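You operate a simulated robot arm through the tools that you are given. There is no shell and no other tool.

You run a simulated two-armed robot. Do the job below in one go: nothing can be reset, and whatever is moved stays where it is left.

Task
Pick up the beige bottle with one hand, pass it to the other hand and put it on the left end of the bench. Set down upright: beige bottle.

It is judged by the outcome, as a careful person would: the job done as asked, and still so three seconds after it is handed in. It fails if anything else is knocked over, pushed out of place, dropped, spilled or broken.

Robot
Two 7-joint arms with two-finger parallel grippers on one trunk, on a base that moves. Base frame: it is fixed to the floor where the robot stands at the start and does not move with it; the origin is under the middle of the robot, x ahead of it, y to its left, z up; the surface under the hand at the start is at about z = 900. Units: mm, rad, N and s.
The left shoulder is at the start at [20, 113, 1222], the right one opposite. With the tool pointing down near the work surface each hand reaches from about 240 to 600 mm from the robot's upright axis, wherever it stands, measured 20 degrees to its own side. Places, roughly: left end of the bench (22x76 cm) [-1080, -760, 900]. Payload 1.57 kg a hand.
The tool frame of a hand sits at the grasp point between the pads (the TCP): z along the fingers, y along the line on which they close. The tips reach 30 mm beyond it. Largest opening 80 mm; finger width 17, thickness 12; the body of the gripper, 40 by 82 mm, starts 80 mm behind the TCP.
Orientation is told as [roll, pitch, yaw] about the base's x, y, z axes, in that order, counted from this pose: with the fingers straight down and closing along the base's y, the tool's x points along the base's -x, its y along +y and its z along -z.

Tools
- The arms move only by the tool apply_moves. It takes "left_rows", "right_rows" or both (then of equal length, played together; a hand with none holds still); each is a list of rows, each an object of numbers (a shift or turn left out is 0, a gripper value left out holds the last): "dx", "dy", "dz": the shift along the tool's x, y, z in mm; "wx", "wy", "wz": the turn, a rotation vector about the tool's x, y, z in rad; "fingers": the finger opening in mm, from 0 to 80. In form: [{"dx": .., "dy": .., "dz": .., "wx": .., "wy": .., "wz": .., "fingers": ..}, ...]. A call has 1 to 20 rows; each row is the pose to reach, as a shift and turn from the pose commanded when the call began, along the tool's axes at that moment. Rows are played at 5 a second. More than 50 mm and 0.15 rad between two rows, or a gripper value outside its range, and nothing of the call is played. A pose out of reach is approached as far as the arm can. The call stops where the force on the tool passes 40 N (or 10 N more than at its start, if that is more) or the arm is blocked; 0.2 s more then pass. The fingers move at their own pace (about 45 mm/s each) and stop on an object; they squeeze with about 26 N. The grip force told is the motor's: it shows also when the fingers shut on nothing. Time passes only in rows, and 0.2 s behind the last, so rows that repeat a pose let the fingers close. It gives the time, the measured TCP pose, the force on the tool (base axes), the opening and the grip force at its end, in the units of the frame above (readings bear some noise), with the torque about the TCP (base axes, N m) and any sound that the robot's microphone picked up.
- Cameras (640 x 400 px; columns grow to the right, rows downward): "scene" is now at [98.1, -27.5, 1366]; the picture's right is [-0.31, -0.95, 0.00], its down [-0.37, 0.12, -0.92] and it looks along [0.87, -0.29, -0.39] (base axes); focal length 273 px, centre (320, 200). "left" rides on the left gripper at [72, 7, -122] in its tool frame; the picture's right is [-0.09, 1.00, 0.00], its down [-0.84, -0.08, -0.54] and it looks along [-0.54, -0.05, 0.84] (tool axes); focal length 238 px, centre (320, 200). "right" rides on the right gripper at [72, -7, -122] in its tool frame; the picture's right is [0.09, 1.00, 0.00], its down [-0.84, 0.08, -0.54] and it looks along [-0.54, 0.05, 0.84] (tool axes); focal length 238 px, centre (320, 200). There is no depth. A picture from a camera that has moved, and an enlarged one, comes with that camera's place and axes in the base frame and with its lens.
- get_image(camera): a new picture of that camera. It takes no simulated time.
- slide_trunk(by): moves the trunk up (or, below 0, down) by that many mm; the arms and the scene camera ride with it, the base frame stays. It gives what a move gives, with no picture.
- roll_base(legs): drives the robot by 1 to 6 legs, each [ahead, left, turn to the left] in mm, mm and rad, along the robot's own axes; the way and the turn of a leg run together, so that a leg with both is an arc; at most 1500 mm and 3.142 rad a leg. The arms and the cameras ride along, it lands a little off, and it stops where it bumps. It gives what a move gives.
- aim_head(pan, tilt): turns the head with the scene camera to pan (to the left, within 1.396 rad either way) and tilt (down, from -0.506 to 1.204), counted from straight ahead of the robot. It gives what a move gives.
- enlarge(camera, box): a new picture of the part [left, top, right, bottom] of that camera's present view, enlarged. It takes no simulated time.
- finish_job(): hands the job in; it is judged then, once.

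Nothing tells you exact positions but the pictures and the camera data. Unless the task says otherwise, let go and move clear before handing in.

The tools are called after "Emit:" as name(argument=value, ...) on one line, values as JSON. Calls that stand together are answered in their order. apply_moves: Moves the arms, as the interface text tells. Its arguments: {"type":"object","properties":{"left_rows":{"type":"array","items":{"type":"object","properties":{"dx":{"type":"number"},"dy":{"type":"number"},"dz":{"type":"number"},"wx":{"type":"number"},"wy":{"type":"number"},"wz":{"type":"number"},"fingers":{"type":"number"}}}},"right_rows":{"type":"array","items":{"type":"object","properties":{"dx":{"type":"number"},"dy":{"type":"number"},"dz":{"type":"number"},"wx":{"type":"number"},"wy":{"type":"number"},"wz":{"type":"number"},"fingers":{"type":"number"}}}}},"required":[]} The other tools are called the same way: slide_trunk (by) moves the trunk up or down; roll_base (legs) drives the base; aim_head (pan, tilt) turns the head that bears the scene camera; get_image (camera) takes a picture; enlarge (camera, box) takes an enlarged picture of a part of a camera's view; finish_job () hands the job in.

At the start:

```text
time_s: 0.0
left_position: [396.2, 63.0, 1196.2]
left_orientation: [-0.001, 0.001, -0.001]
left_wrist_force: [-0.2, 0.4, 0.4]
left_moment: [0.0, -0.02, -0.02]
left_width: 79.7
left_gripper_force: 0.0
right_position: [387.5, -290.2, 1155.0]
right_orientation: [-0.001, -0.001, 0.0]
right_wrist_force: [-0.5, 0.6, -0.8]
right_moment: [0.02, 0.0, 0.0]
right_width: 79.7
right_gripper_force: 0.1
trunk travel left (down, up): [-275.0, 295.0]
robot x, y, heading: [2.8, -1.2, -0.002]
head pan, tilt (commanded): [-0.318, 0.4]
```

scene: 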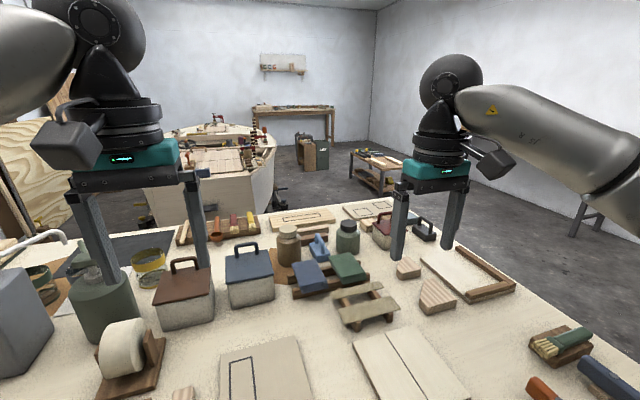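
right: 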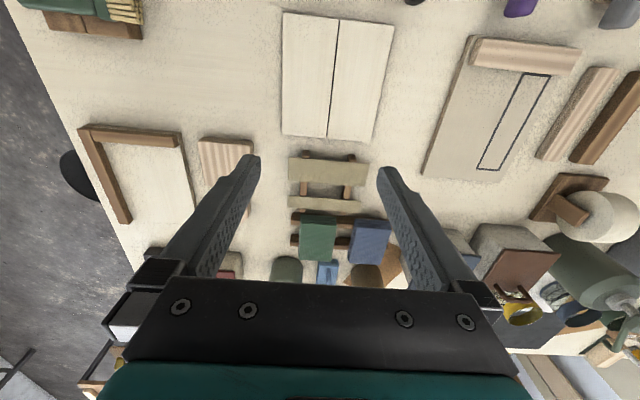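
left: 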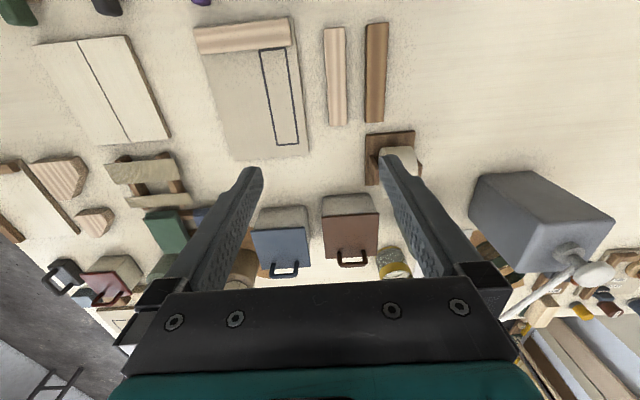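

I see a cluttered bench with boxes, jars and blocks, but I can't yet tell which item is the beige bottle. I'll look closer and around with the head.

Emit:
enlarge(camera="scene", box=[240, 180, 480, 330])

Emit:
enlarge(camera="scene", box=[0, 200, 240, 350])

Emit:
enlarge(camera="scene", box=[240, 40, 440, 200])

```text
2.67 times, centred on (360, 255) of scene
camera zoom: at [98.1, -27.5, 1366.0], right [-0.31, -0.95, 0.0], down [-0.37, 0.12, -0.92], along [0.87, -0.29, -0.39], focal length 727 px, centre (213, 53)
```

zoom: 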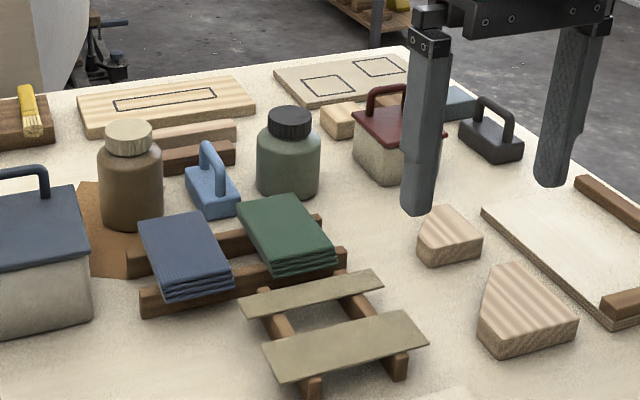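

```text
2.67 times, centred on (120, 275) of scene
camera zoom: at [98.1, -27.5, 1366.0], right [-0.31, -0.95, 0.0], down [-0.37, 0.12, -0.92], along [0.87, -0.29, -0.39], focal length 727 px, centre (853, 0)
```

zoom: 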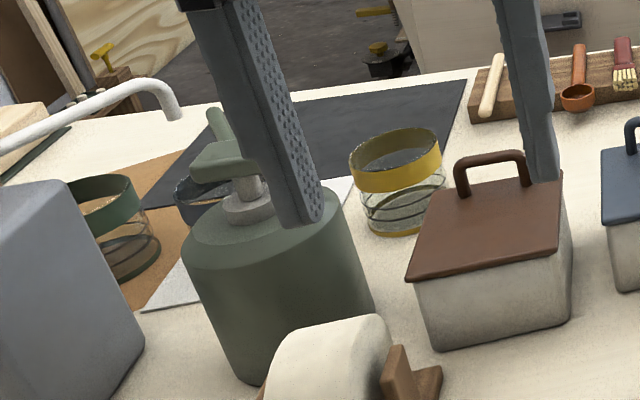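

```text
2.50 times, centred on (340, 120) of scene
camera zoom: at [98.1, -27.5, 1366.0], right [-0.31, -0.95, 0.0], down [-0.37, 0.12, -0.92], along [0.87, -0.29, -0.39], focal length 682 px, centre (270, 400)
```

zoom: 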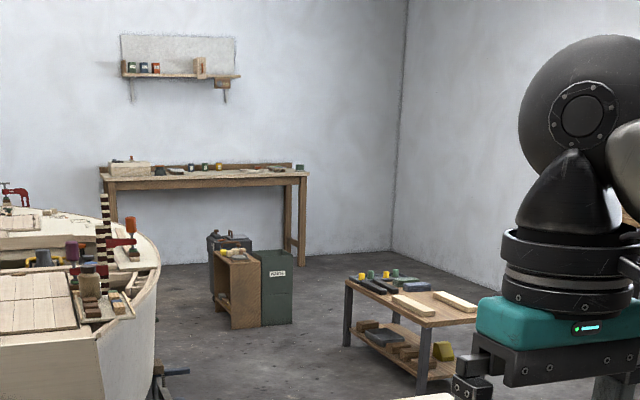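

In view are a brown jar with a tan cap and a green jar with a black cap; neither is clearly beige. I'll look around with the head for the beige bottle and for the target bench, which is behind the robot to its right.

Emit:
aim_head(pan=0.3, tilt=0.6)

Emit:
get_image(camera="scene")

Emit:
aim_head(pan=-1.0, tilt=0.6)

Emit:
get_image(camera="scene")

Emit:
aim_head(pan=-1.39, tilt=0.4)

Emit:
get_image(camera="scene")

Emit:
aim_head(pan=1.2, tilt=0.5)

Emit:
get_image(camera="scene")

```text
time_s: 1.0
left_position: [395.7, 63.7, 1195.4]
left_orientation: [0.001, -0.001, -0.002]
left_wrist_force: [-1.1, -0.1, 0.7]
left_moment: [-0.03, 0.02, 0.03]
left_width: 79.9
left_gripper_force: 0.0
right_position: [387.0, -289.1, 1152.5]
right_orientation: [0.0, 0.0, -0.002]
right_wrist_force: [0.0, -0.2, -0.8]
right_moment: [0.0, 0.02, 0.0]
right_width: 80.2
right_gripper_force: 0.0
trunk travel left (down, up): [-275.0, 295.0]
robot x, y, heading: [-3.0, -1.4, 0.001]
head pan, tilt (commanded): [0.3, 0.6]
```

```text
taken
camera scene: at [94.6, 27.5, 1347.8], right [0.29, -0.96, 0.0], down [-0.54, -0.17, -0.83], along [0.79, 0.24, -0.56], focal length 273 px, centre (320, 200)
```

scene: 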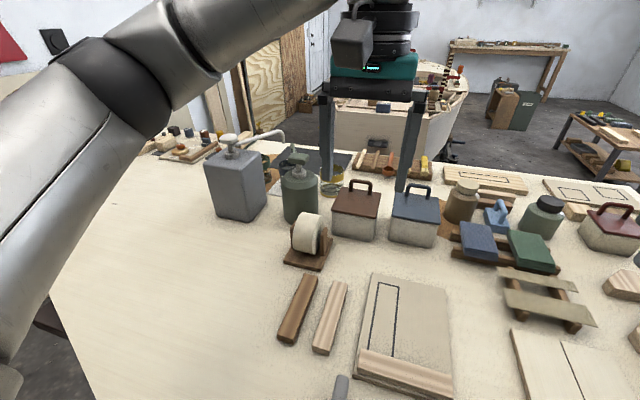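

```text
time_s: 2.5
left_position: [396.8, 62.7, 1196.3]
left_orientation: [0.0, -0.001, 0.002]
left_wrist_force: [-0.1, 1.2, -1.2]
left_moment: [0.01, 0.02, 0.01]
left_width: 79.9
left_gripper_force: 0.1
right_position: [387.9, -289.2, 1154.1]
right_orientation: [0.0, 0.0, -0.002]
right_wrist_force: [-0.1, -0.5, -0.3]
right_moment: [-0.01, 0.01, 0.0]
right_width: 79.8
right_gripper_force: 0.1
trunk travel left (down, up): [-275.0, 295.0]
robot x, y, heading: [-3.1, 1.7, 0.005]
head pan, tilt (commanded): [-1.0, 0.6]
```

```text
taken
camera scene: at [57.9, -72.8, 1347.8], right [-0.84, -0.54, 0.0], down [-0.31, 0.48, -0.83], along [0.45, -0.69, -0.56], focal length 273 px, centre (320, 200)
```

scene: 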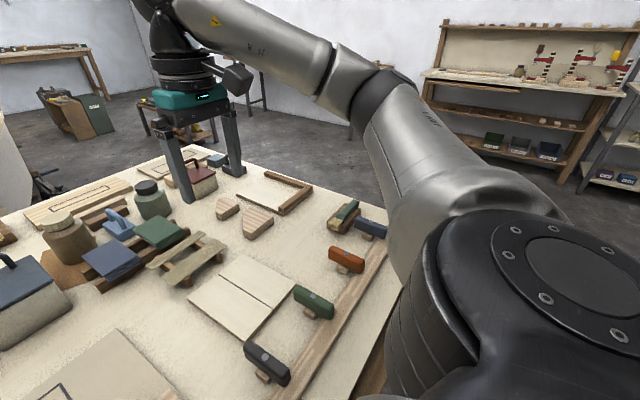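

```text
time_s: 3.3
left_position: [396.0, 63.1, 1197.1]
left_orientation: [-0.001, 0.001, -0.001]
left_wrist_force: [0.3, -0.4, 0.1]
left_moment: [-0.02, 0.02, -0.02]
left_width: 80.2
left_gripper_force: 0.0
right_position: [387.9, -289.0, 1154.2]
right_orientation: [-0.001, 0.0, 0.0]
right_wrist_force: [-0.2, 0.5, 0.0]
right_moment: [-0.02, 0.0, 0.05]
right_width: 80.0
right_gripper_force: 0.0
trunk travel left (down, up): [-275.0, 295.0]
robot x, y, heading: [0.8, -1.6, 0.005]
head pan, tilt (commanded): [-1.389, 0.4]
```

```text
taken
camera scene: at [26.9, -89.6, 1366.0], right [-0.98, -0.18, 0.0], down [-0.07, 0.38, -0.92], along [0.17, -0.91, -0.39], focal length 273 px, centre (320, 200)
```

scene: 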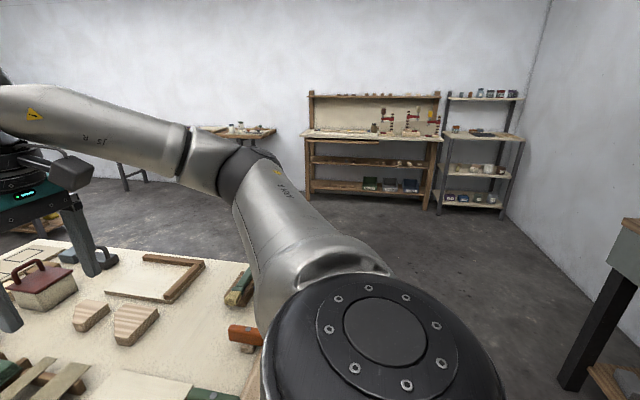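

```text
time_s: 5.7
left_position: [395.3, 62.2, 1195.5]
left_orientation: [0.001, -0.001, 0.0]
left_wrist_force: [-0.5, 0.0, 0.0]
left_moment: [0.0, -0.01, -0.01]
left_width: 80.1
left_gripper_force: 0.0
right_position: [388.9, -290.2, 1154.1]
right_orientation: [-0.001, 0.0, -0.002]
right_wrist_force: [-0.4, 0.4, 0.5]
right_moment: [-0.03, 0.01, 0.01]
right_width: 80.0
right_gripper_force: 0.1
trunk travel left (down, up): [-275.0, 295.0]
robot x, y, heading: [0.2, -2.2, 0.0]
head pan, tilt (commanded): [1.201, 0.499]
```

```text
taken
camera scene: at [43.1, 86.3, 1356.9], right [0.93, -0.36, 0.0], down [-0.17, -0.45, -0.88], along [0.32, 0.82, -0.48], focal length 273 px, centre (320, 200)
```

scene: 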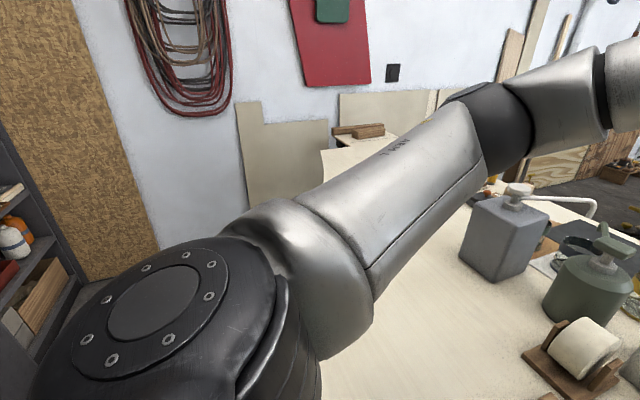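

The brown jar with a tan cap is the closest candidate so far, but I need a closer look and also a look behind the robot. I'll zoom in from a better angle.

Emit:
aim_head(pan=-0.1, tilt=0.5)

Emit:
get_image(camera="scene")

Emit:
enlarge(camera="scene", box=[260, 120, 500, 270])

Emit:
enlarge(camera="scene", box=[60, 120, 300, 270])

```text
time_s: 7.1
left_position: [395.6, 62.9, 1195.6]
left_orientation: [0.001, 0.001, 0.001]
left_wrist_force: [0.6, 0.0, 0.6]
left_moment: [-0.02, 0.03, 0.0]
left_width: 79.9
left_gripper_force: 0.0
right_position: [387.3, -289.4, 1154.1]
right_orientation: [0.0, 0.0, -0.002]
right_wrist_force: [-0.9, 0.0, 0.2]
right_moment: [0.0, -0.01, -0.05]
right_width: 79.8
right_gripper_force: 0.1
trunk travel left (down, up): [-275.0, 295.0]
robot x, y, heading: [-0.6, 3.7, 0.003]
head pan, tilt (commanded): [-0.099, 0.499]
```

```text
taken
camera scene: at [100.6, -7.5, 1356.9], right [-0.1, -1.0, 0.0], down [-0.48, 0.05, -0.88], along [0.87, -0.09, -0.48], focal length 273 px, centre (320, 200)
```

scene: 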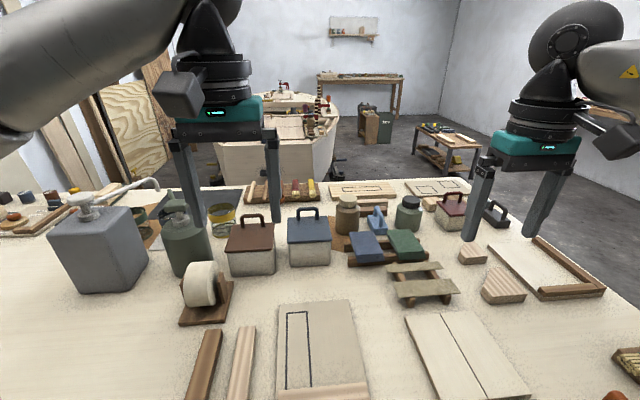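

```text
2.67 times, centred on (380, 195) of scene
camera zoom: at [100.6, -7.5, 1356.9], right [-0.1, -1.0, 0.0], down [-0.48, 0.05, -0.88], along [0.87, -0.09, -0.48], focal length 727 px, centre (160, 213)
```

zoom: 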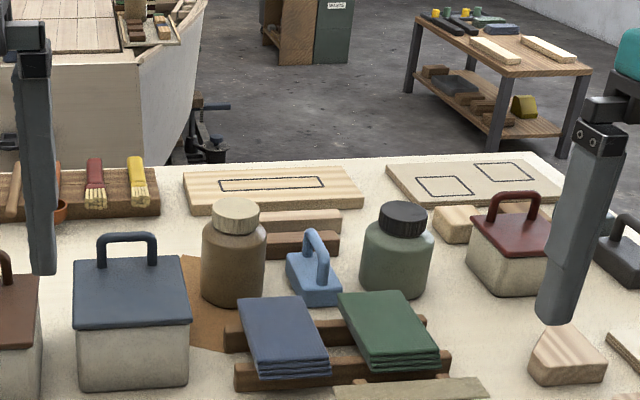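

```text
2.67 times, centred on (180, 195) of scene
camera zoom: at [100.6, -7.5, 1356.9], right [-0.1, -1.0, 0.0], down [-0.48, 0.05, -0.88], along [0.87, -0.09, -0.48], focal length 727 px, centre (693, 213)
```

zoom: 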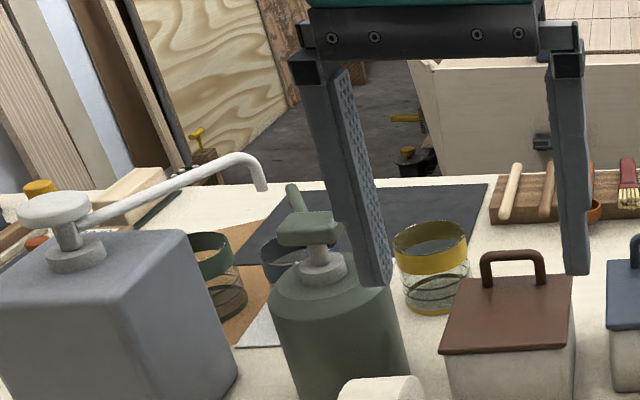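

The brown jar sits at about [730, -150, 900], but other surfaces may hold a bottle that is really beige. I'll raise the trunk for a better view and scan on.

Emit:
slide_trunk(by=250)

Emit:
aim_head(pan=0.6, tilt=0.6)

Emit:
get_image(camera="scene")

Emit:
aim_head(pan=-0.3, tilt=0.7)

Emit:
get_image(camera="scene")

Emit:
get_image(camera="left")

Emit:
get_image(camera="right")

```text
time_s: 9.7
left_position: [396.1, 63.3, 1446.2]
left_orientation: [-0.002, 0.001, 0.0]
left_wrist_force: [0.5, -1.3, -0.1]
left_moment: [-0.01, -0.01, 0.0]
left_width: 80.0
left_gripper_force: 0.0
right_position: [388.7, -288.3, 1403.4]
right_orientation: [0.0, -0.001, -0.003]
right_wrist_force: [0.3, -0.3, -0.7]
right_moment: [-0.01, 0.01, -0.01]
right_width: 80.1
right_gripper_force: 0.0
trunk travel left (down, up): [-525.0, 45.0]
robot x, y, heading: [-2.6, -1.6, -0.0]
head pan, tilt (commanded): [-0.099, 0.499]
```

```text
time_s: 10.8
left_position: [396.2, 62.7, 1446.0]
left_orientation: [-0.001, 0.0, -0.001]
left_wrist_force: [-0.1, 0.1, -0.5]
left_moment: [0.01, -0.04, -0.02]
left_width: 79.7
left_gripper_force: 0.1
right_position: [386.8, -289.9, 1404.3]
right_orientation: [0.0, -0.001, 0.0]
right_wrist_force: [-0.1, -0.2, 0.0]
right_moment: [0.01, -0.01, -0.02]
right_width: 79.9
right_gripper_force: 0.0
trunk travel left (down, up): [-525.0, 45.0]
robot x, y, heading: [-1.7, -0.7, 0.001]
head pan, tilt (commanded): [0.6, 0.6]
```

```text
taken
camera scene: at [83.1, 51.3, 1597.8], right [0.56, -0.83, 0.0], down [-0.47, -0.32, -0.83], along [0.68, 0.47, -0.56], focal length 273 px, centre (320, 200)
```

scene: 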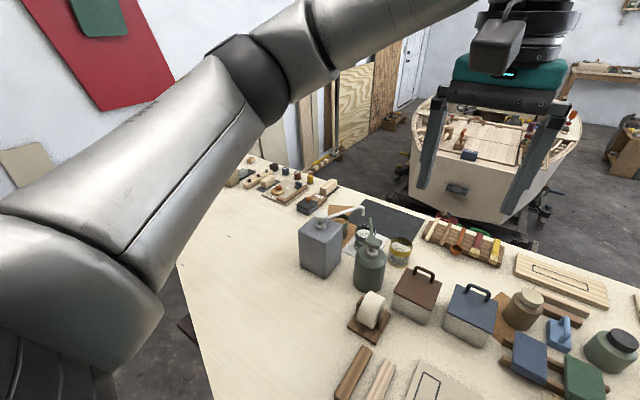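

```text
time_s: 12.0
left_position: [395.3, 62.4, 1446.0]
left_orientation: [0.001, 0.0, -0.001]
left_wrist_force: [-0.8, -0.1, 0.5]
left_moment: [0.01, -0.02, -0.02]
left_width: 80.0
left_gripper_force: 0.0
right_position: [387.9, -289.5, 1404.9]
right_orientation: [0.001, -0.001, -0.001]
right_wrist_force: [-0.5, -0.3, 0.3]
right_moment: [0.02, -0.01, 0.03]
right_width: 80.1
right_gripper_force: 0.0
trunk travel left (down, up): [-525.0, 45.0]
robot x, y, heading: [-2.7, 1.4, -0.004]
head pan, tilt (commanded): [-0.3, 0.7]
```

```text
taken
camera scene: at [91.3, -23.5, 1589.2], right [-0.29, -0.96, 0.0], down [-0.62, 0.19, -0.77], along [0.73, -0.23, -0.64], focal length 273 px, centre (320, 200)
```

scene: 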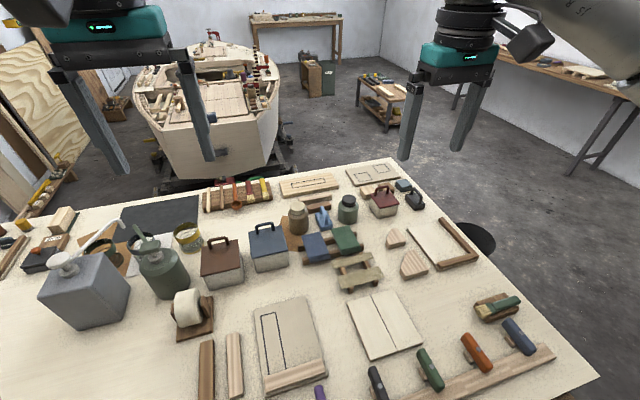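

```text
taken
camera left: at [323.5, 70.6, 1568.5], right [0.09, 1.0, 0.0], down [0.84, -0.08, 0.54], along [0.54, -0.05, -0.84], focal length 238 px, centre (320, 200)
```

left: 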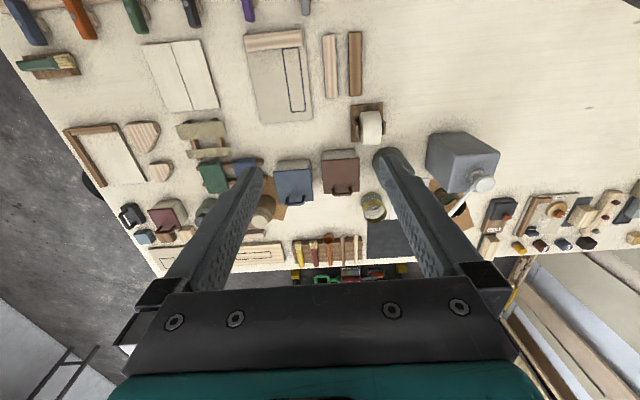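

```text
taken
camera right: at [315.8, -295.1, 1525.2], right [-0.09, 1.0, 0.0], down [0.84, 0.08, 0.54], along [0.54, 0.05, -0.84], focal length 238 px, centre (320, 200)
```

right: 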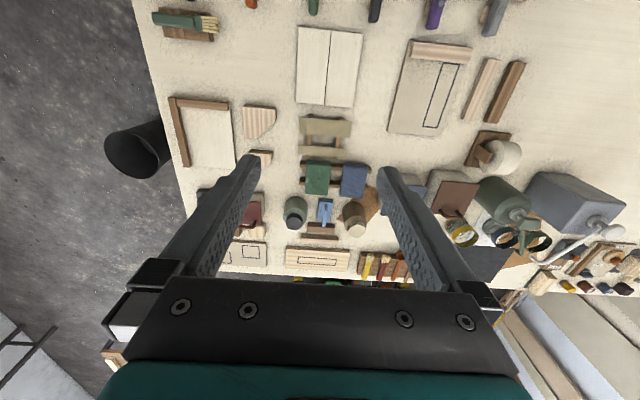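

I now have a clearer view of the work table. I'll zoom on the jars and the clutter at the left before turning around.

Emit:
enlarge(camera="scene", box=[270, 170, 430, 270])

Emit:
enlarge(camera="right", box=[270, 140, 430, 240])

Emit:
enlarge(camera="left", box=[430, 160, 640, 290])

```text
4.00 times, centred on (350, 220) of scene
camera zoom: at [91.3, -23.5, 1589.2], right [-0.29, -0.96, 0.0], down [-0.62, 0.19, -0.77], along [0.73, -0.23, -0.64], focal length 1091 px, centre (200, 120)
```

zoom: 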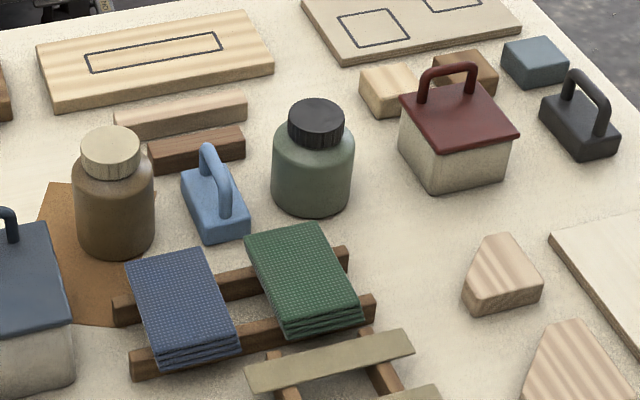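

```text
4.00 times, centred on (350, 190) of right
camera zoom: at [315.8, -295.1, 1525.2], right [-0.09, 1.0, 0.0], down [0.84, 0.08, 0.54], along [0.54, 0.05, -0.84], focal length 953 px, centre (200, 240)
```

zoom: 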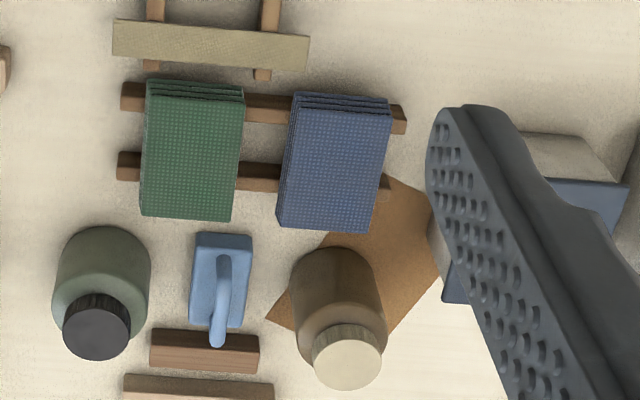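

```text
3.05 times, centred on (535, 225) of left
camera zoom: at [323.5, 70.6, 1568.5], right [0.09, 1.0, 0.0], down [0.84, -0.08, 0.54], along [0.54, -0.05, -0.84], focal length 726 px, centre (-335, 124)
```

zoom: 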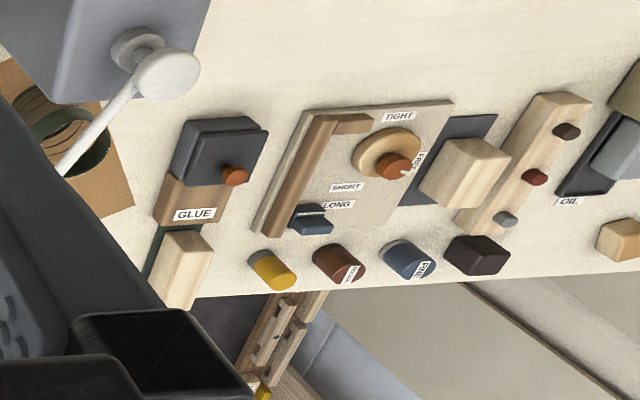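

The only bottle-like things on this table are the brown jar with the beige cap, the green jar and the pump cans. I'll turn right (arms are raised well clear) to see the rest of the room and the target bench.

Emit:
roll_base(legs=[[-100, 0, 0], [0, 0, -1.57]])

Emit:
aim_head(pan=0, tilt=0.4)

Emit:
get_image(camera="scene")

Emit:
aim_head(pan=-0.9, tilt=0.5)

Emit:
get_image(camera="scene")

```text
time_s: 17.0
left_position: [-41.9, -395.9, 1445.3]
left_orientation: [0.002, -0.001, -1.576]
left_wrist_force: [0.4, 0.2, 0.6]
left_moment: [0.01, 0.0, 0.03]
left_width: 79.9
left_gripper_force: 0.1
right_position: [-393.8, -385.1, 1404.4]
right_orientation: [0.0, 0.0, -1.58]
right_wrist_force: [-0.2, -1.0, -0.9]
right_moment: [-0.02, 0.0, -0.01]
right_width: 79.9
right_gripper_force: 0.0
trunk travel left (down, up): [-525.0, 45.0]
robot x, y, heading: [-104.6, 0.6, -1.574]
head pan, tilt (commanded): [-0.3, 0.7]
```

```text
time_s: 17.8
left_position: [-40.9, -396.4, 1447.6]
left_orientation: [0.001, -0.001, -1.576]
left_wrist_force: [-0.6, -0.1, 1.1]
left_moment: [0.01, 0.02, 0.0]
left_width: 80.1
left_gripper_force: 0.1
right_position: [-392.3, -385.4, 1404.0]
right_orientation: [0.0, 0.0, -1.58]
right_wrist_force: [0.5, -0.5, 0.2]
right_moment: [0.01, -0.01, 0.0]
right_width: 80.0
right_gripper_force: 0.1
trunk travel left (down, up): [-525.0, 45.0]
robot x, y, heading: [-102.7, 0.4, -1.578]
head pan, tilt (commanded): [0.0, 0.4]
```

```text
taken
camera scene: at [-101.9, -101.2, 1616.0], right [-1.0, 0.01, 0.0], down [0.0, 0.39, -0.92], along [-0.01, -0.92, -0.39], focal length 273 px, centre (320, 200)
```

scene: 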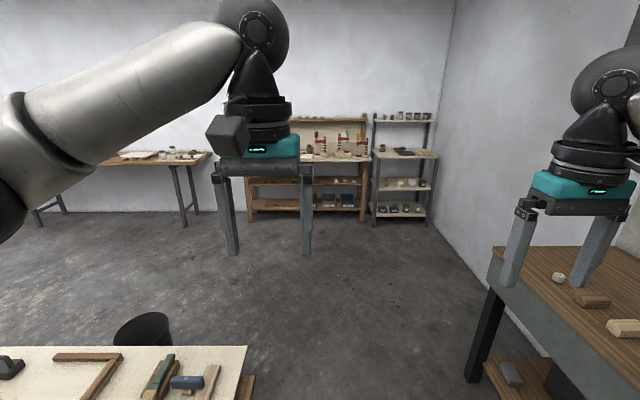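

```text
time_s: 19.0
left_position: [-40.4, -397.4, 1446.3]
left_orientation: [-0.002, -0.001, -1.578]
left_wrist_force: [-0.5, 0.2, 0.0]
left_moment: [-0.03, 0.0, 0.02]
left_width: 80.1
left_gripper_force: 0.1
right_position: [-392.7, -385.9, 1404.6]
right_orientation: [-0.001, -0.001, -1.58]
right_wrist_force: [0.4, 0.3, -0.3]
right_moment: [-0.01, -0.01, -0.02]
right_width: 79.9
right_gripper_force: 0.1
trunk travel left (down, up): [-525.0, 45.0]
robot x, y, heading: [-102.2, 0.7, -1.577]
head pan, tilt (commanded): [-0.901, 0.499]
```

```text
taken
camera scene: at [-172.7, -64.5, 1606.9], right [-0.62, 0.79, 0.0], down [0.38, 0.29, -0.88], along [-0.69, -0.54, -0.48], focal length 273 px, centre (320, 200)
```

scene: 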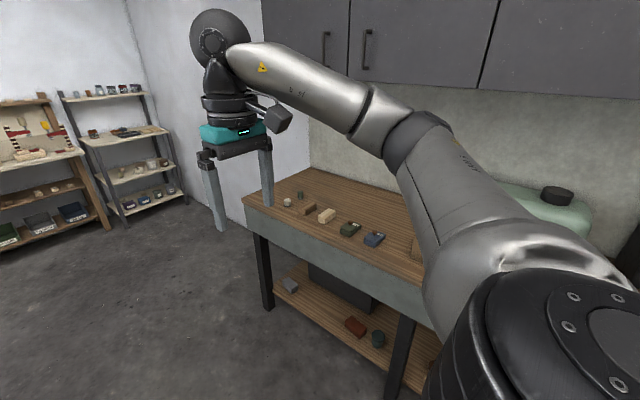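

The wooden bench with cabinets above it stands along the back wall, with its left end at the near corner and small items on it. I'll turn on to see it squarely and check for a beige bottle there.

Emit:
roll_base(legs=[[0, 0, -1.57]])

Emit:
aim_head(pan=0.4, tilt=0.5)

Emit:
get_image(camera="scene")

Emit:
aim_head(pan=-0.4, tilt=0.5)

Emit:
get_image(camera="scene")

Emit:
aim_head(pan=-1.2, tilt=0.5)

Emit:
get_image(camera="scene")

```text
time_s: 23.2
left_position: [-497.4, -62.8, 1446.6]
left_orientation: [-0.001, 0.0, 3.139]
left_wrist_force: [0.5, 1.1, -0.1]
left_moment: [-0.02, -0.03, -0.02]
left_width: 80.1
left_gripper_force: 0.1
right_position: [-488.0, 289.7, 1403.8]
right_orientation: [0.0, 0.0, 3.139]
right_wrist_force: [-0.1, -0.4, -0.9]
right_moment: [0.02, 0.02, 0.01]
right_width: 80.1
right_gripper_force: 0.0
trunk travel left (down, up): [-525.0, 45.0]
robot x, y, heading: [-97.4, -1.9, 3.141]
head pan, tilt (commanded): [-0.901, 0.499]
```

```text
time_s: 24.7
left_position: [-498.0, -62.2, 1445.8]
left_orientation: [0.001, 0.0, 3.141]
left_wrist_force: [0.3, 0.0, -0.2]
left_moment: [0.0, 0.01, 0.01]
left_width: 79.8
left_gripper_force: 0.0
right_position: [-488.1, 289.9, 1404.4]
right_orientation: [0.0, -0.001, 3.14]
right_wrist_force: [-0.3, -1.1, 0.3]
right_moment: [-0.04, -0.01, 0.01]
right_width: 80.0
right_gripper_force: 0.1
trunk travel left (down, up): [-525.0, 45.0]
robot x, y, heading: [-99.2, -0.7, 3.141]
head pan, tilt (commanded): [0.4, 0.499]
```

```text
taken
camera scene: at [-194.9, -33.6, 1606.9], right [-0.39, 0.92, 0.0], down [0.44, 0.19, -0.88], along [-0.81, -0.34, -0.48], focal length 273 px, centre (320, 200)
```

scene: 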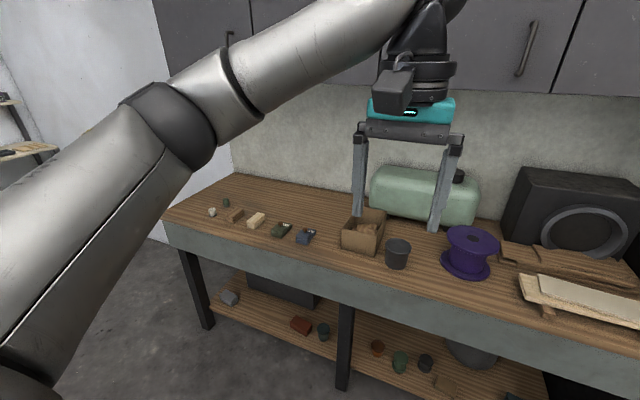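

```text
time_s: 25.8
left_position: [-497.2, -62.1, 1445.9]
left_orientation: [0.002, 0.001, 3.14]
left_wrist_force: [0.6, -0.6, -0.4]
left_moment: [0.0, 0.0, 0.02]
left_width: 80.2
left_gripper_force: 0.2
right_position: [-488.3, 289.3, 1403.5]
right_orientation: [0.0, 0.0, 3.14]
right_wrist_force: [1.0, 1.2, -0.4]
right_moment: [-0.01, -0.02, 0.01]
right_width: 80.0
right_gripper_force: 0.1
trunk travel left (down, up): [-525.0, 45.0]
robot x, y, heading: [-102.1, 1.9, 3.138]
head pan, tilt (commanded): [-0.4, 0.499]
```

```text
taken
camera scene: at [-194.9, 37.0, 1606.9], right [0.39, 0.92, 0.0], down [0.44, -0.19, -0.88], along [-0.81, 0.34, -0.48], focal length 273 px, centre (320, 200)
```

scene: 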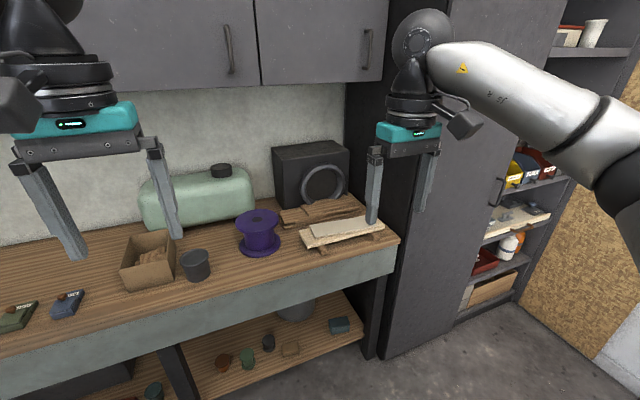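

```text
time_s: 26.9
left_position: [-497.6, -62.4, 1446.5]
left_orientation: [0.001, 0.001, 3.139]
left_wrist_force: [-0.4, 0.0, 0.4]
left_moment: [0.01, -0.02, -0.01]
left_width: 80.1
left_gripper_force: 0.3
right_position: [-487.6, 290.2, 1403.8]
right_orientation: [-0.001, -0.001, 3.141]
right_wrist_force: [-0.2, -0.4, -0.7]
right_moment: [0.03, -0.02, 0.01]
right_width: 80.0
right_gripper_force: 0.1
trunk travel left (down, up): [-525.0, 45.0]
robot x, y, heading: [-104.1, 0.2, 3.14]
head pan, tilt (commanded): [-1.201, 0.499]
```

```text
taken
camera scene: at [-144.0, 86.4, 1606.9], right [0.93, 0.36, 0.0], down [0.17, -0.45, -0.88], along [-0.32, 0.82, -0.48], focal length 273 px, centre (320, 200)
```

scene: 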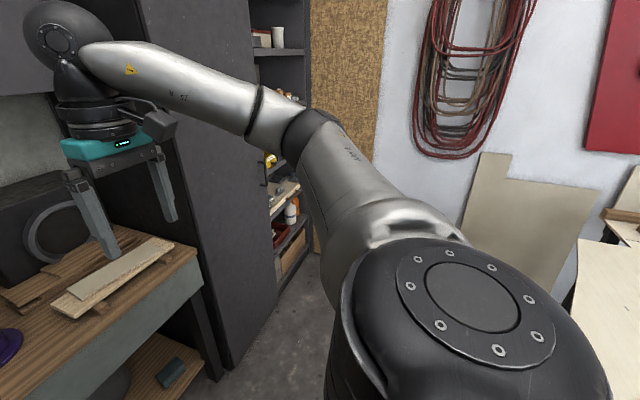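

The bench is seen: its left end (toward -y) has a row of small items, and there is no bottle on it. I'll zoom on the bench's left end and on the shelf to rule out other bottles.

Emit:
enlarge(camera="scene", box=[240, 100, 340, 280])

Emit:
aim_head(pan=0.65, tilt=0.5)

Emit:
get_image(camera="scene")

Emit:
enlarge(camera="scene", box=[220, 140, 460, 290])

Emit:
get_image(camera="left")

```text
2.22 times, centred on (290, 190) of scene
camera zoom: at [-144.0, 86.4, 1606.9], right [0.93, 0.36, 0.0], down [0.17, -0.45, -0.88], along [-0.32, 0.82, -0.48], focal length 606 px, centre (387, 222)
```

zoom: 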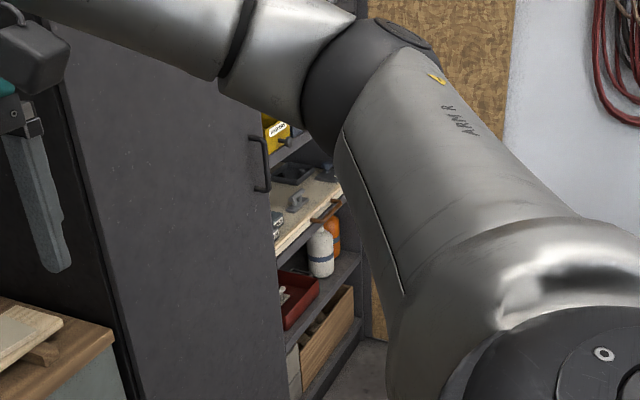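

```text
time_s: 28.8
left_position: [-497.1, -62.7, 1446.5]
left_orientation: [0.0, 0.0, 3.139]
left_wrist_force: [-0.2, 0.0, 0.7]
left_moment: [-0.01, -0.03, 0.01]
left_width: 80.0
left_gripper_force: 0.0
right_position: [-488.5, 289.7, 1403.6]
right_orientation: [0.0, 0.001, 3.14]
right_wrist_force: [-0.3, 0.1, 0.1]
right_moment: [0.01, 0.03, -0.02]
right_width: 79.9
right_gripper_force: 0.0
trunk travel left (down, up): [-525.0, 45.0]
robot x, y, heading: [-103.4, -1.5, 3.141]
head pan, tilt (commanded): [0.649, 0.499]
```

```text
taken
camera scene: at [-183.6, -53.3, 1606.9], right [-0.6, 0.8, 0.0], down [0.38, 0.29, -0.88], along [-0.7, -0.53, -0.48], focal length 273 px, centre (320, 200)
```

scene: 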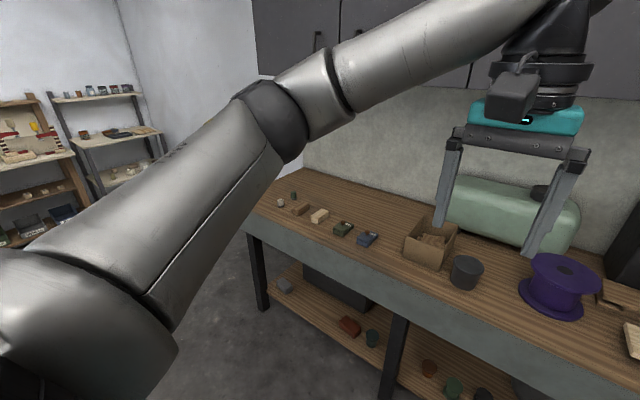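

```text
2.67 times, centred on (340, 215) of scene
camera zoom: at [-183.6, -53.3, 1606.9], right [-0.6, 0.8, 0.0], down [0.38, 0.29, -0.88], along [-0.7, -0.53, -0.48], focal length 727 px, centre (267, 160)
```

zoom: 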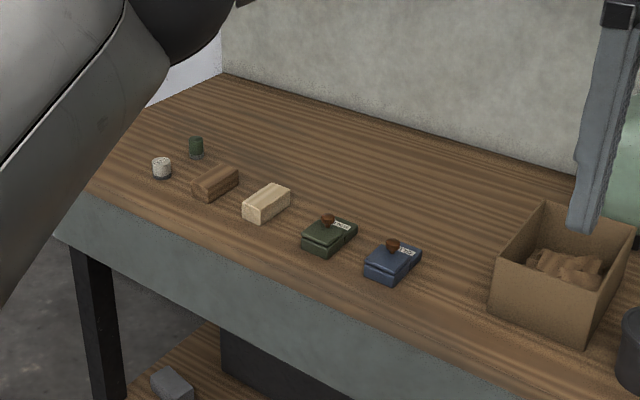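

```text
taken
camera left: at [-425.8, -68.2, 1568.5], right [-0.09, -1.0, 0.0], down [-0.84, 0.08, 0.54], along [-0.54, 0.05, -0.84], focal length 238 px, centre (320, 200)
```

left: 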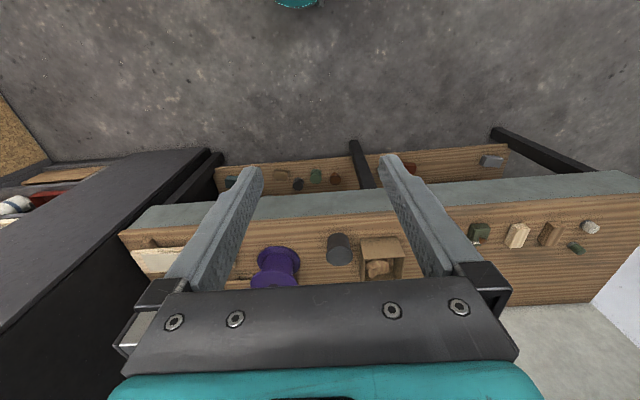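

The bench strip spans about x −1190…−970, y −1140…−380, with six small items in a row at x≈−1050; there's free room behind them. The brown jar with the beige cap is the only fitting "beige bottle", about 70 mm wide and 120 mm tall at ≈[735, −150]. I'll turn back to the table and check how close the base can get to it.

Emit:
roll_base(legs=[[0, 0, 3.14]])

Emit:
aim_head(pan=0, tilt=1.15)

Emit:
get_image(camera="scene")

Emit:
aim_head(pan=-0.6, tilt=0.9)

Emit:
get_image(camera="scene")

```text
time_s: 36.5
left_position: [294.0, 66.6, 1447.2]
left_orientation: [0.0, 0.0, 0.013]
left_wrist_force: [0.6, 0.2, 0.2]
left_moment: [0.01, -0.01, -0.01]
left_width: 80.0
left_gripper_force: 0.1
right_position: [289.6, -285.2, 1403.8]
right_orientation: [0.001, 0.0, 0.009]
right_wrist_force: [0.2, -0.3, -0.3]
right_moment: [-0.03, 0.0, -0.02]
right_width: 80.0
right_gripper_force: 0.0
trunk travel left (down, up): [-525.0, 45.0]
robot x, y, heading: [-96.9, -3.5, 0.012]
head pan, tilt (commanded): [0.649, 0.499]
```

```text
time_s: 37.6
left_position: [294.7, 66.4, 1447.2]
left_orientation: [0.0, 0.0, 0.013]
left_wrist_force: [0.8, 0.7, 0.5]
left_moment: [0.05, 0.02, -0.02]
left_width: 80.0
left_gripper_force: 0.1
right_position: [289.5, -284.7, 1403.5]
right_orientation: [0.0, -0.001, 0.011]
right_wrist_force: [-0.1, 0.6, 0.5]
right_moment: [0.03, 0.02, -0.02]
right_width: 80.0
right_gripper_force: 0.1
trunk travel left (down, up): [-525.0, 45.0]
robot x, y, heading: [-101.8, 2.9, 0.012]
head pan, tilt (commanded): [0.0, 1.15]
```

```text
taken
camera scene: at [-31.4, 2.5, 1556.1], right [0.01, -1.0, 0.0], down [-0.91, -0.01, -0.41], along [0.41, 0.01, -0.91], focal length 273 px, centre (320, 200)
```

scene: 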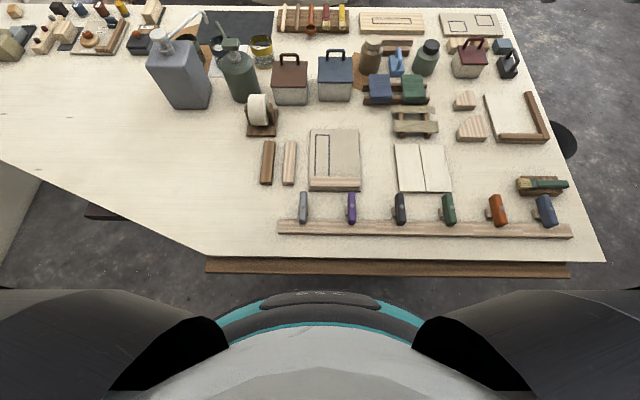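

```text
time_s: 38.6
left_position: [293.7, 67.7, 1447.0]
left_orientation: [-0.002, 0.0, 0.012]
left_wrist_force: [-1.1, -0.2, -0.1]
left_moment: [0.0, -0.01, -0.01]
left_width: 79.9
left_gripper_force: 0.1
right_position: [290.2, -284.1, 1403.9]
right_orientation: [0.001, 0.0, 0.011]
right_wrist_force: [-0.9, 0.0, -0.5]
right_moment: [-0.03, 0.01, 0.01]
right_width: 79.6
right_gripper_force: 0.1
trunk travel left (down, up): [-525.0, 45.0]
robot x, y, heading: [-102.3, 1.3, 0.012]
head pan, tilt (commanded): [-0.6, 0.901]
```

```text
taken
camera scene: at [-28.2, -40.1, 1573.0], right [-0.55, -0.83, 0.0], down [-0.65, 0.43, -0.62], along [0.52, -0.34, -0.78], focal length 273 px, centre (320, 200)
```

scene: 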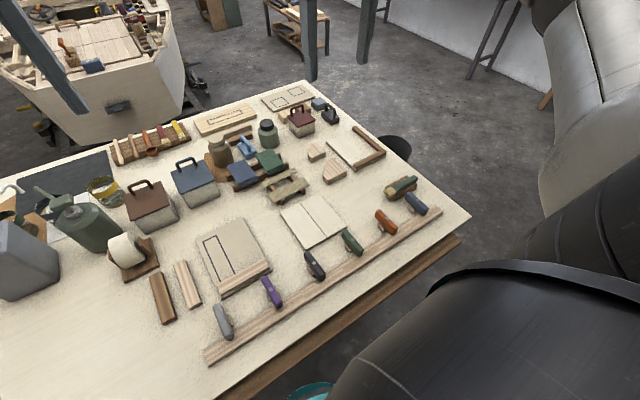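

The table is about 965 mm deep (x 103…1069), so the jar at x≈735 is best reached from the far side, where it lies ~335 mm from the edge. I'll drive around the right end of the table, passing well outside the bucket near [930, −1310].

Emit:
roll_base(legs=[[0, -1000, 0], [0, -950, 0]])

Emit:
aim_head(pan=0, tilt=0.6)

Emit:
get_image(camera="scene")

Emit:
aim_head(pan=0.8, tilt=0.6)

Emit:
get_image(camera="scene")

```text
time_s: 48.3
left_position: [337.8, -1872.5, 1446.4]
left_orientation: [0.0, 0.0, 0.029]
left_wrist_force: [-0.3, -0.1, -0.4]
left_moment: [-0.01, 0.0, 0.02]
left_width: 79.9
left_gripper_force: 0.1
right_position: [338.5, -2226.0, 1405.3]
right_orientation: [0.0, -0.002, 0.027]
right_wrist_force: [0.5, -0.7, 0.0]
right_moment: [0.02, -0.01, -0.04]
right_width: 80.1
right_gripper_force: 0.0
trunk travel left (down, up): [-525.0, 45.0]
robot x, y, heading: [-55.3, -1945.6, 0.026]
head pan, tilt (commanded): [-0.6, 0.901]
```

```text
time_s: 49.3
left_position: [337.5, -1872.8, 1446.1]
left_orientation: [0.001, 0.001, 0.028]
left_wrist_force: [-0.3, -0.2, 0.5]
left_moment: [0.01, 0.0, 0.01]
left_width: 80.0
left_gripper_force: 0.0
right_position: [339.4, -2226.9, 1403.8]
right_orientation: [0.0, -0.001, 0.027]
right_wrist_force: [-0.7, 0.4, 0.1]
right_moment: [0.01, 0.01, 0.0]
right_width: 80.3
right_gripper_force: 0.1
trunk travel left (down, up): [-525.0, 45.0]
robot x, y, heading: [-55.7, -1946.1, 0.03]
head pan, tilt (commanded): [0.0, 0.6]
```

```text
taken
camera scene: at [41.9, -1943.0, 1597.8], right [0.03, -1.0, 0.0], down [-0.57, -0.02, -0.82], along [0.82, 0.02, -0.57], focal length 273 px, centre (320, 200)
```

scene: 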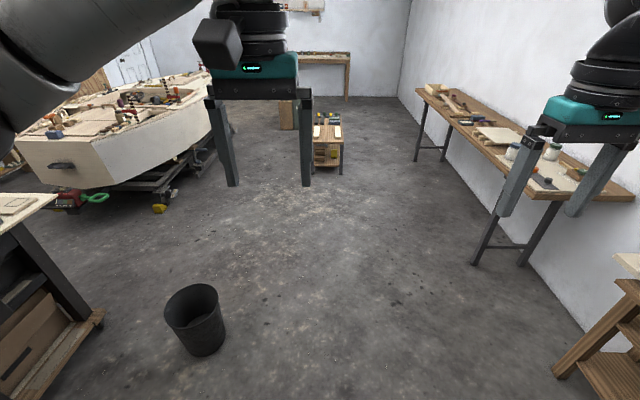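

```text
time_s: 50.4
left_position: [339.5, -1872.1, 1446.7]
left_orientation: [-0.001, 0.0, 0.029]
left_wrist_force: [-0.1, 0.2, 0.0]
left_moment: [-0.01, 0.0, 0.04]
left_width: 79.7
left_gripper_force: 0.1
right_position: [337.9, -2226.1, 1405.2]
right_orientation: [0.001, 0.0, 0.026]
right_wrist_force: [1.3, -0.3, 0.5]
right_moment: [0.02, 0.04, -0.01]
right_width: 79.8
right_gripper_force: 0.1
trunk travel left (down, up): [-525.0, 45.0]
robot x, y, heading: [-56.5, -1946.0, 0.03]
head pan, tilt (commanded): [0.799, 0.6]
```

```text
taken
camera scene: at [13.4, -1880.3, 1597.8], right [0.74, -0.68, 0.0], down [-0.38, -0.42, -0.83], along [0.56, 0.61, -0.56], focal length 273 px, centre (320, 200)
```

scene: 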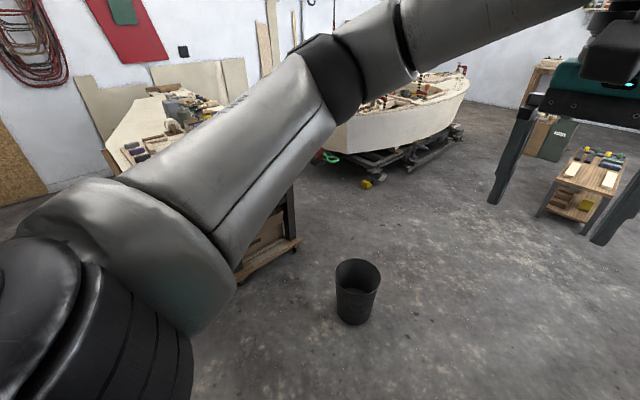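

There are a couple of pale jars on the bench along the right wall; I'll zoom there to rule them in or out. The way ahead past the bucket (about [800, −1290]) is free.

Emit:
aim_head(pan=-0.4, tilt=0.4)

Emit:
get_image(camera="scene")

Emit:
enlarge(camera="scene", box=[260, 100, 500, 250])

```text
time_s: 51.8
left_position: [336.9, -1872.5, 1445.4]
left_orientation: [-0.001, 0.0, 0.029]
left_wrist_force: [-0.3, 0.1, 0.3]
left_moment: [-0.03, 0.01, 0.0]
left_width: 80.3
left_gripper_force: 0.0
right_position: [339.2, -2225.7, 1404.1]
right_orientation: [-0.002, -0.001, 0.026]
right_wrist_force: [0.8, 0.1, -1.2]
right_moment: [0.02, -0.01, -0.01]
right_width: 80.0
right_gripper_force: 0.0
trunk travel left (down, up): [-525.0, 45.0]
robot x, y, heading: [-54.1, -1947.7, 0.024]
head pan, tilt (commanded): [-0.4, 0.4]
```

```text
taken
camera scene: at [39.8, -1978.8, 1616.0], right [-0.36, -0.93, 0.0], down [-0.36, 0.14, -0.92], along [0.86, -0.33, -0.39], focal length 273 px, centre (320, 200)
```

scene: 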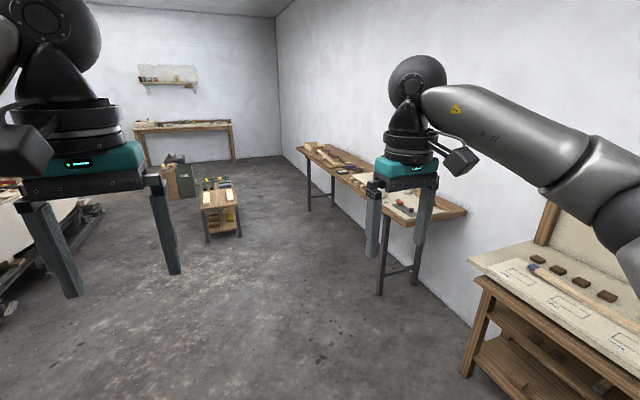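

```text
2.67 times, centred on (380, 175) of scene
camera zoom: at [39.8, -1978.8, 1616.0], right [-0.36, -0.93, 0.0], down [-0.36, 0.14, -0.92], along [0.86, -0.33, -0.39], focal length 727 px, centre (160, 267)
```

zoom: 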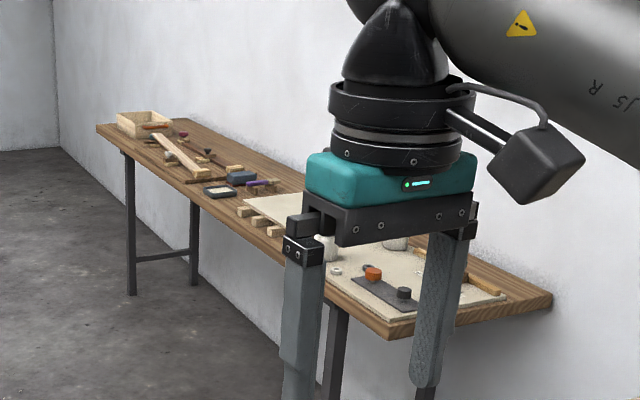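

Those are white glass jars on a far bench, not a match. The way is free, so I'll drive ahead past the table, turn about, and look at the table from its far side.

Emit:
roll_base(legs=[[1500, 0, -0.026], [100, 0, 0], [0, 0, 3.14]])

Emit:
aim_head(pan=-0.7, tilt=0.6)

Emit:
get_image(camera="scene")

Emit:
aim_head(pan=-1.39, tilt=0.5)

Emit:
get_image(camera="scene")

```text
time_s: 67.1
left_position: [1113.9, -1965.0, 1445.5]
left_orientation: [0.0, 0.001, 3.109]
left_wrist_force: [-0.1, 0.2, -0.1]
left_moment: [0.0, 0.02, -0.01]
left_width: 80.1
left_gripper_force: 0.2
right_position: [1131.2, -1613.0, 1404.8]
right_orientation: [0.002, 0.001, 3.109]
right_wrist_force: [-0.2, 0.5, 0.2]
right_moment: [0.01, 0.02, 0.01]
right_width: 80.1
right_gripper_force: 0.0
trunk travel left (down, up): [-525.0, 45.0]
robot x, y, heading: [1512.4, -1913.9, 3.107]
head pan, tilt (commanded): [-0.4, 0.4]
```

```text
time_s: 67.9
left_position: [1112.5, -1965.2, 1446.3]
left_orientation: [0.0, 0.0, 3.11]
left_wrist_force: [-0.2, 0.0, -0.7]
left_moment: [-0.01, 0.0, -0.03]
left_width: 80.2
left_gripper_force: 0.0
right_position: [1132.3, -1612.8, 1404.9]
right_orientation: [0.0, 0.001, 3.107]
right_wrist_force: [-0.4, -0.1, 0.6]
right_moment: [-0.01, 0.01, -0.02]
right_width: 80.1
right_gripper_force: 0.0
trunk travel left (down, up): [-525.0, 45.0]
robot x, y, heading: [1507.0, -1914.3, 3.109]
head pan, tilt (commanded): [-0.7, 0.6]
```

```text
taken
camera scene: at [1434.9, -1853.5, 1597.9], right [0.67, 0.74, 0.0], down [0.42, -0.38, -0.83], along [-0.61, 0.55, -0.56], focal length 273 px, centre (320, 200)
```

scene: 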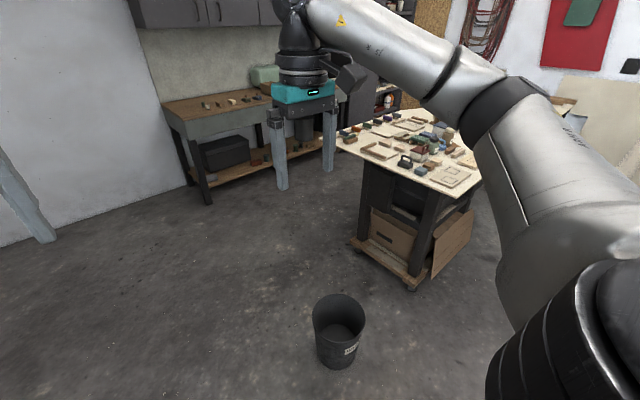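

```text
time_s: 69.0
left_position: [1112.7, -1964.4, 1446.5]
left_orientation: [0.0, 0.0, 3.11]
left_wrist_force: [-0.4, 0.6, 0.1]
left_moment: [-0.01, -0.03, -0.04]
left_width: 79.9
left_gripper_force: 0.0
right_position: [1133.6, -1612.9, 1404.1]
right_orientation: [0.001, 0.0, 3.108]
right_wrist_force: [-0.1, 0.6, 0.4]
right_moment: [-0.03, 0.0, 0.0]
right_width: 80.1
right_gripper_force: 0.1
trunk travel left (down, up): [-525.0, 45.0]
robot x, y, heading: [1511.9, -1911.8, 3.107]
head pan, tilt (commanded): [-1.389, 0.499]
```

```text
taken
camera scene: at [1487.0, -1822.4, 1606.9], right [0.99, 0.15, 0.0], down [0.07, -0.47, -0.88], along [-0.13, 0.87, -0.48], focal length 273 px, centre (320, 200)
```

scene: 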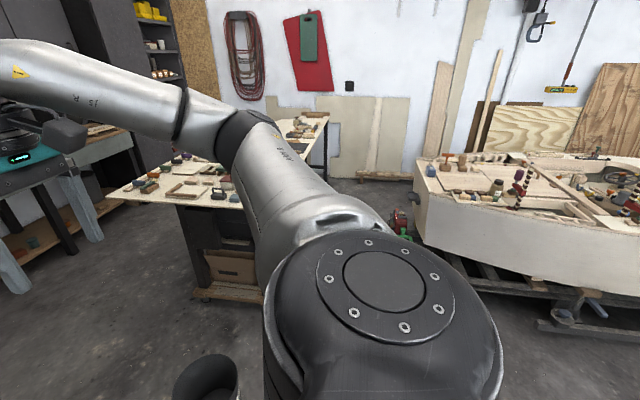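

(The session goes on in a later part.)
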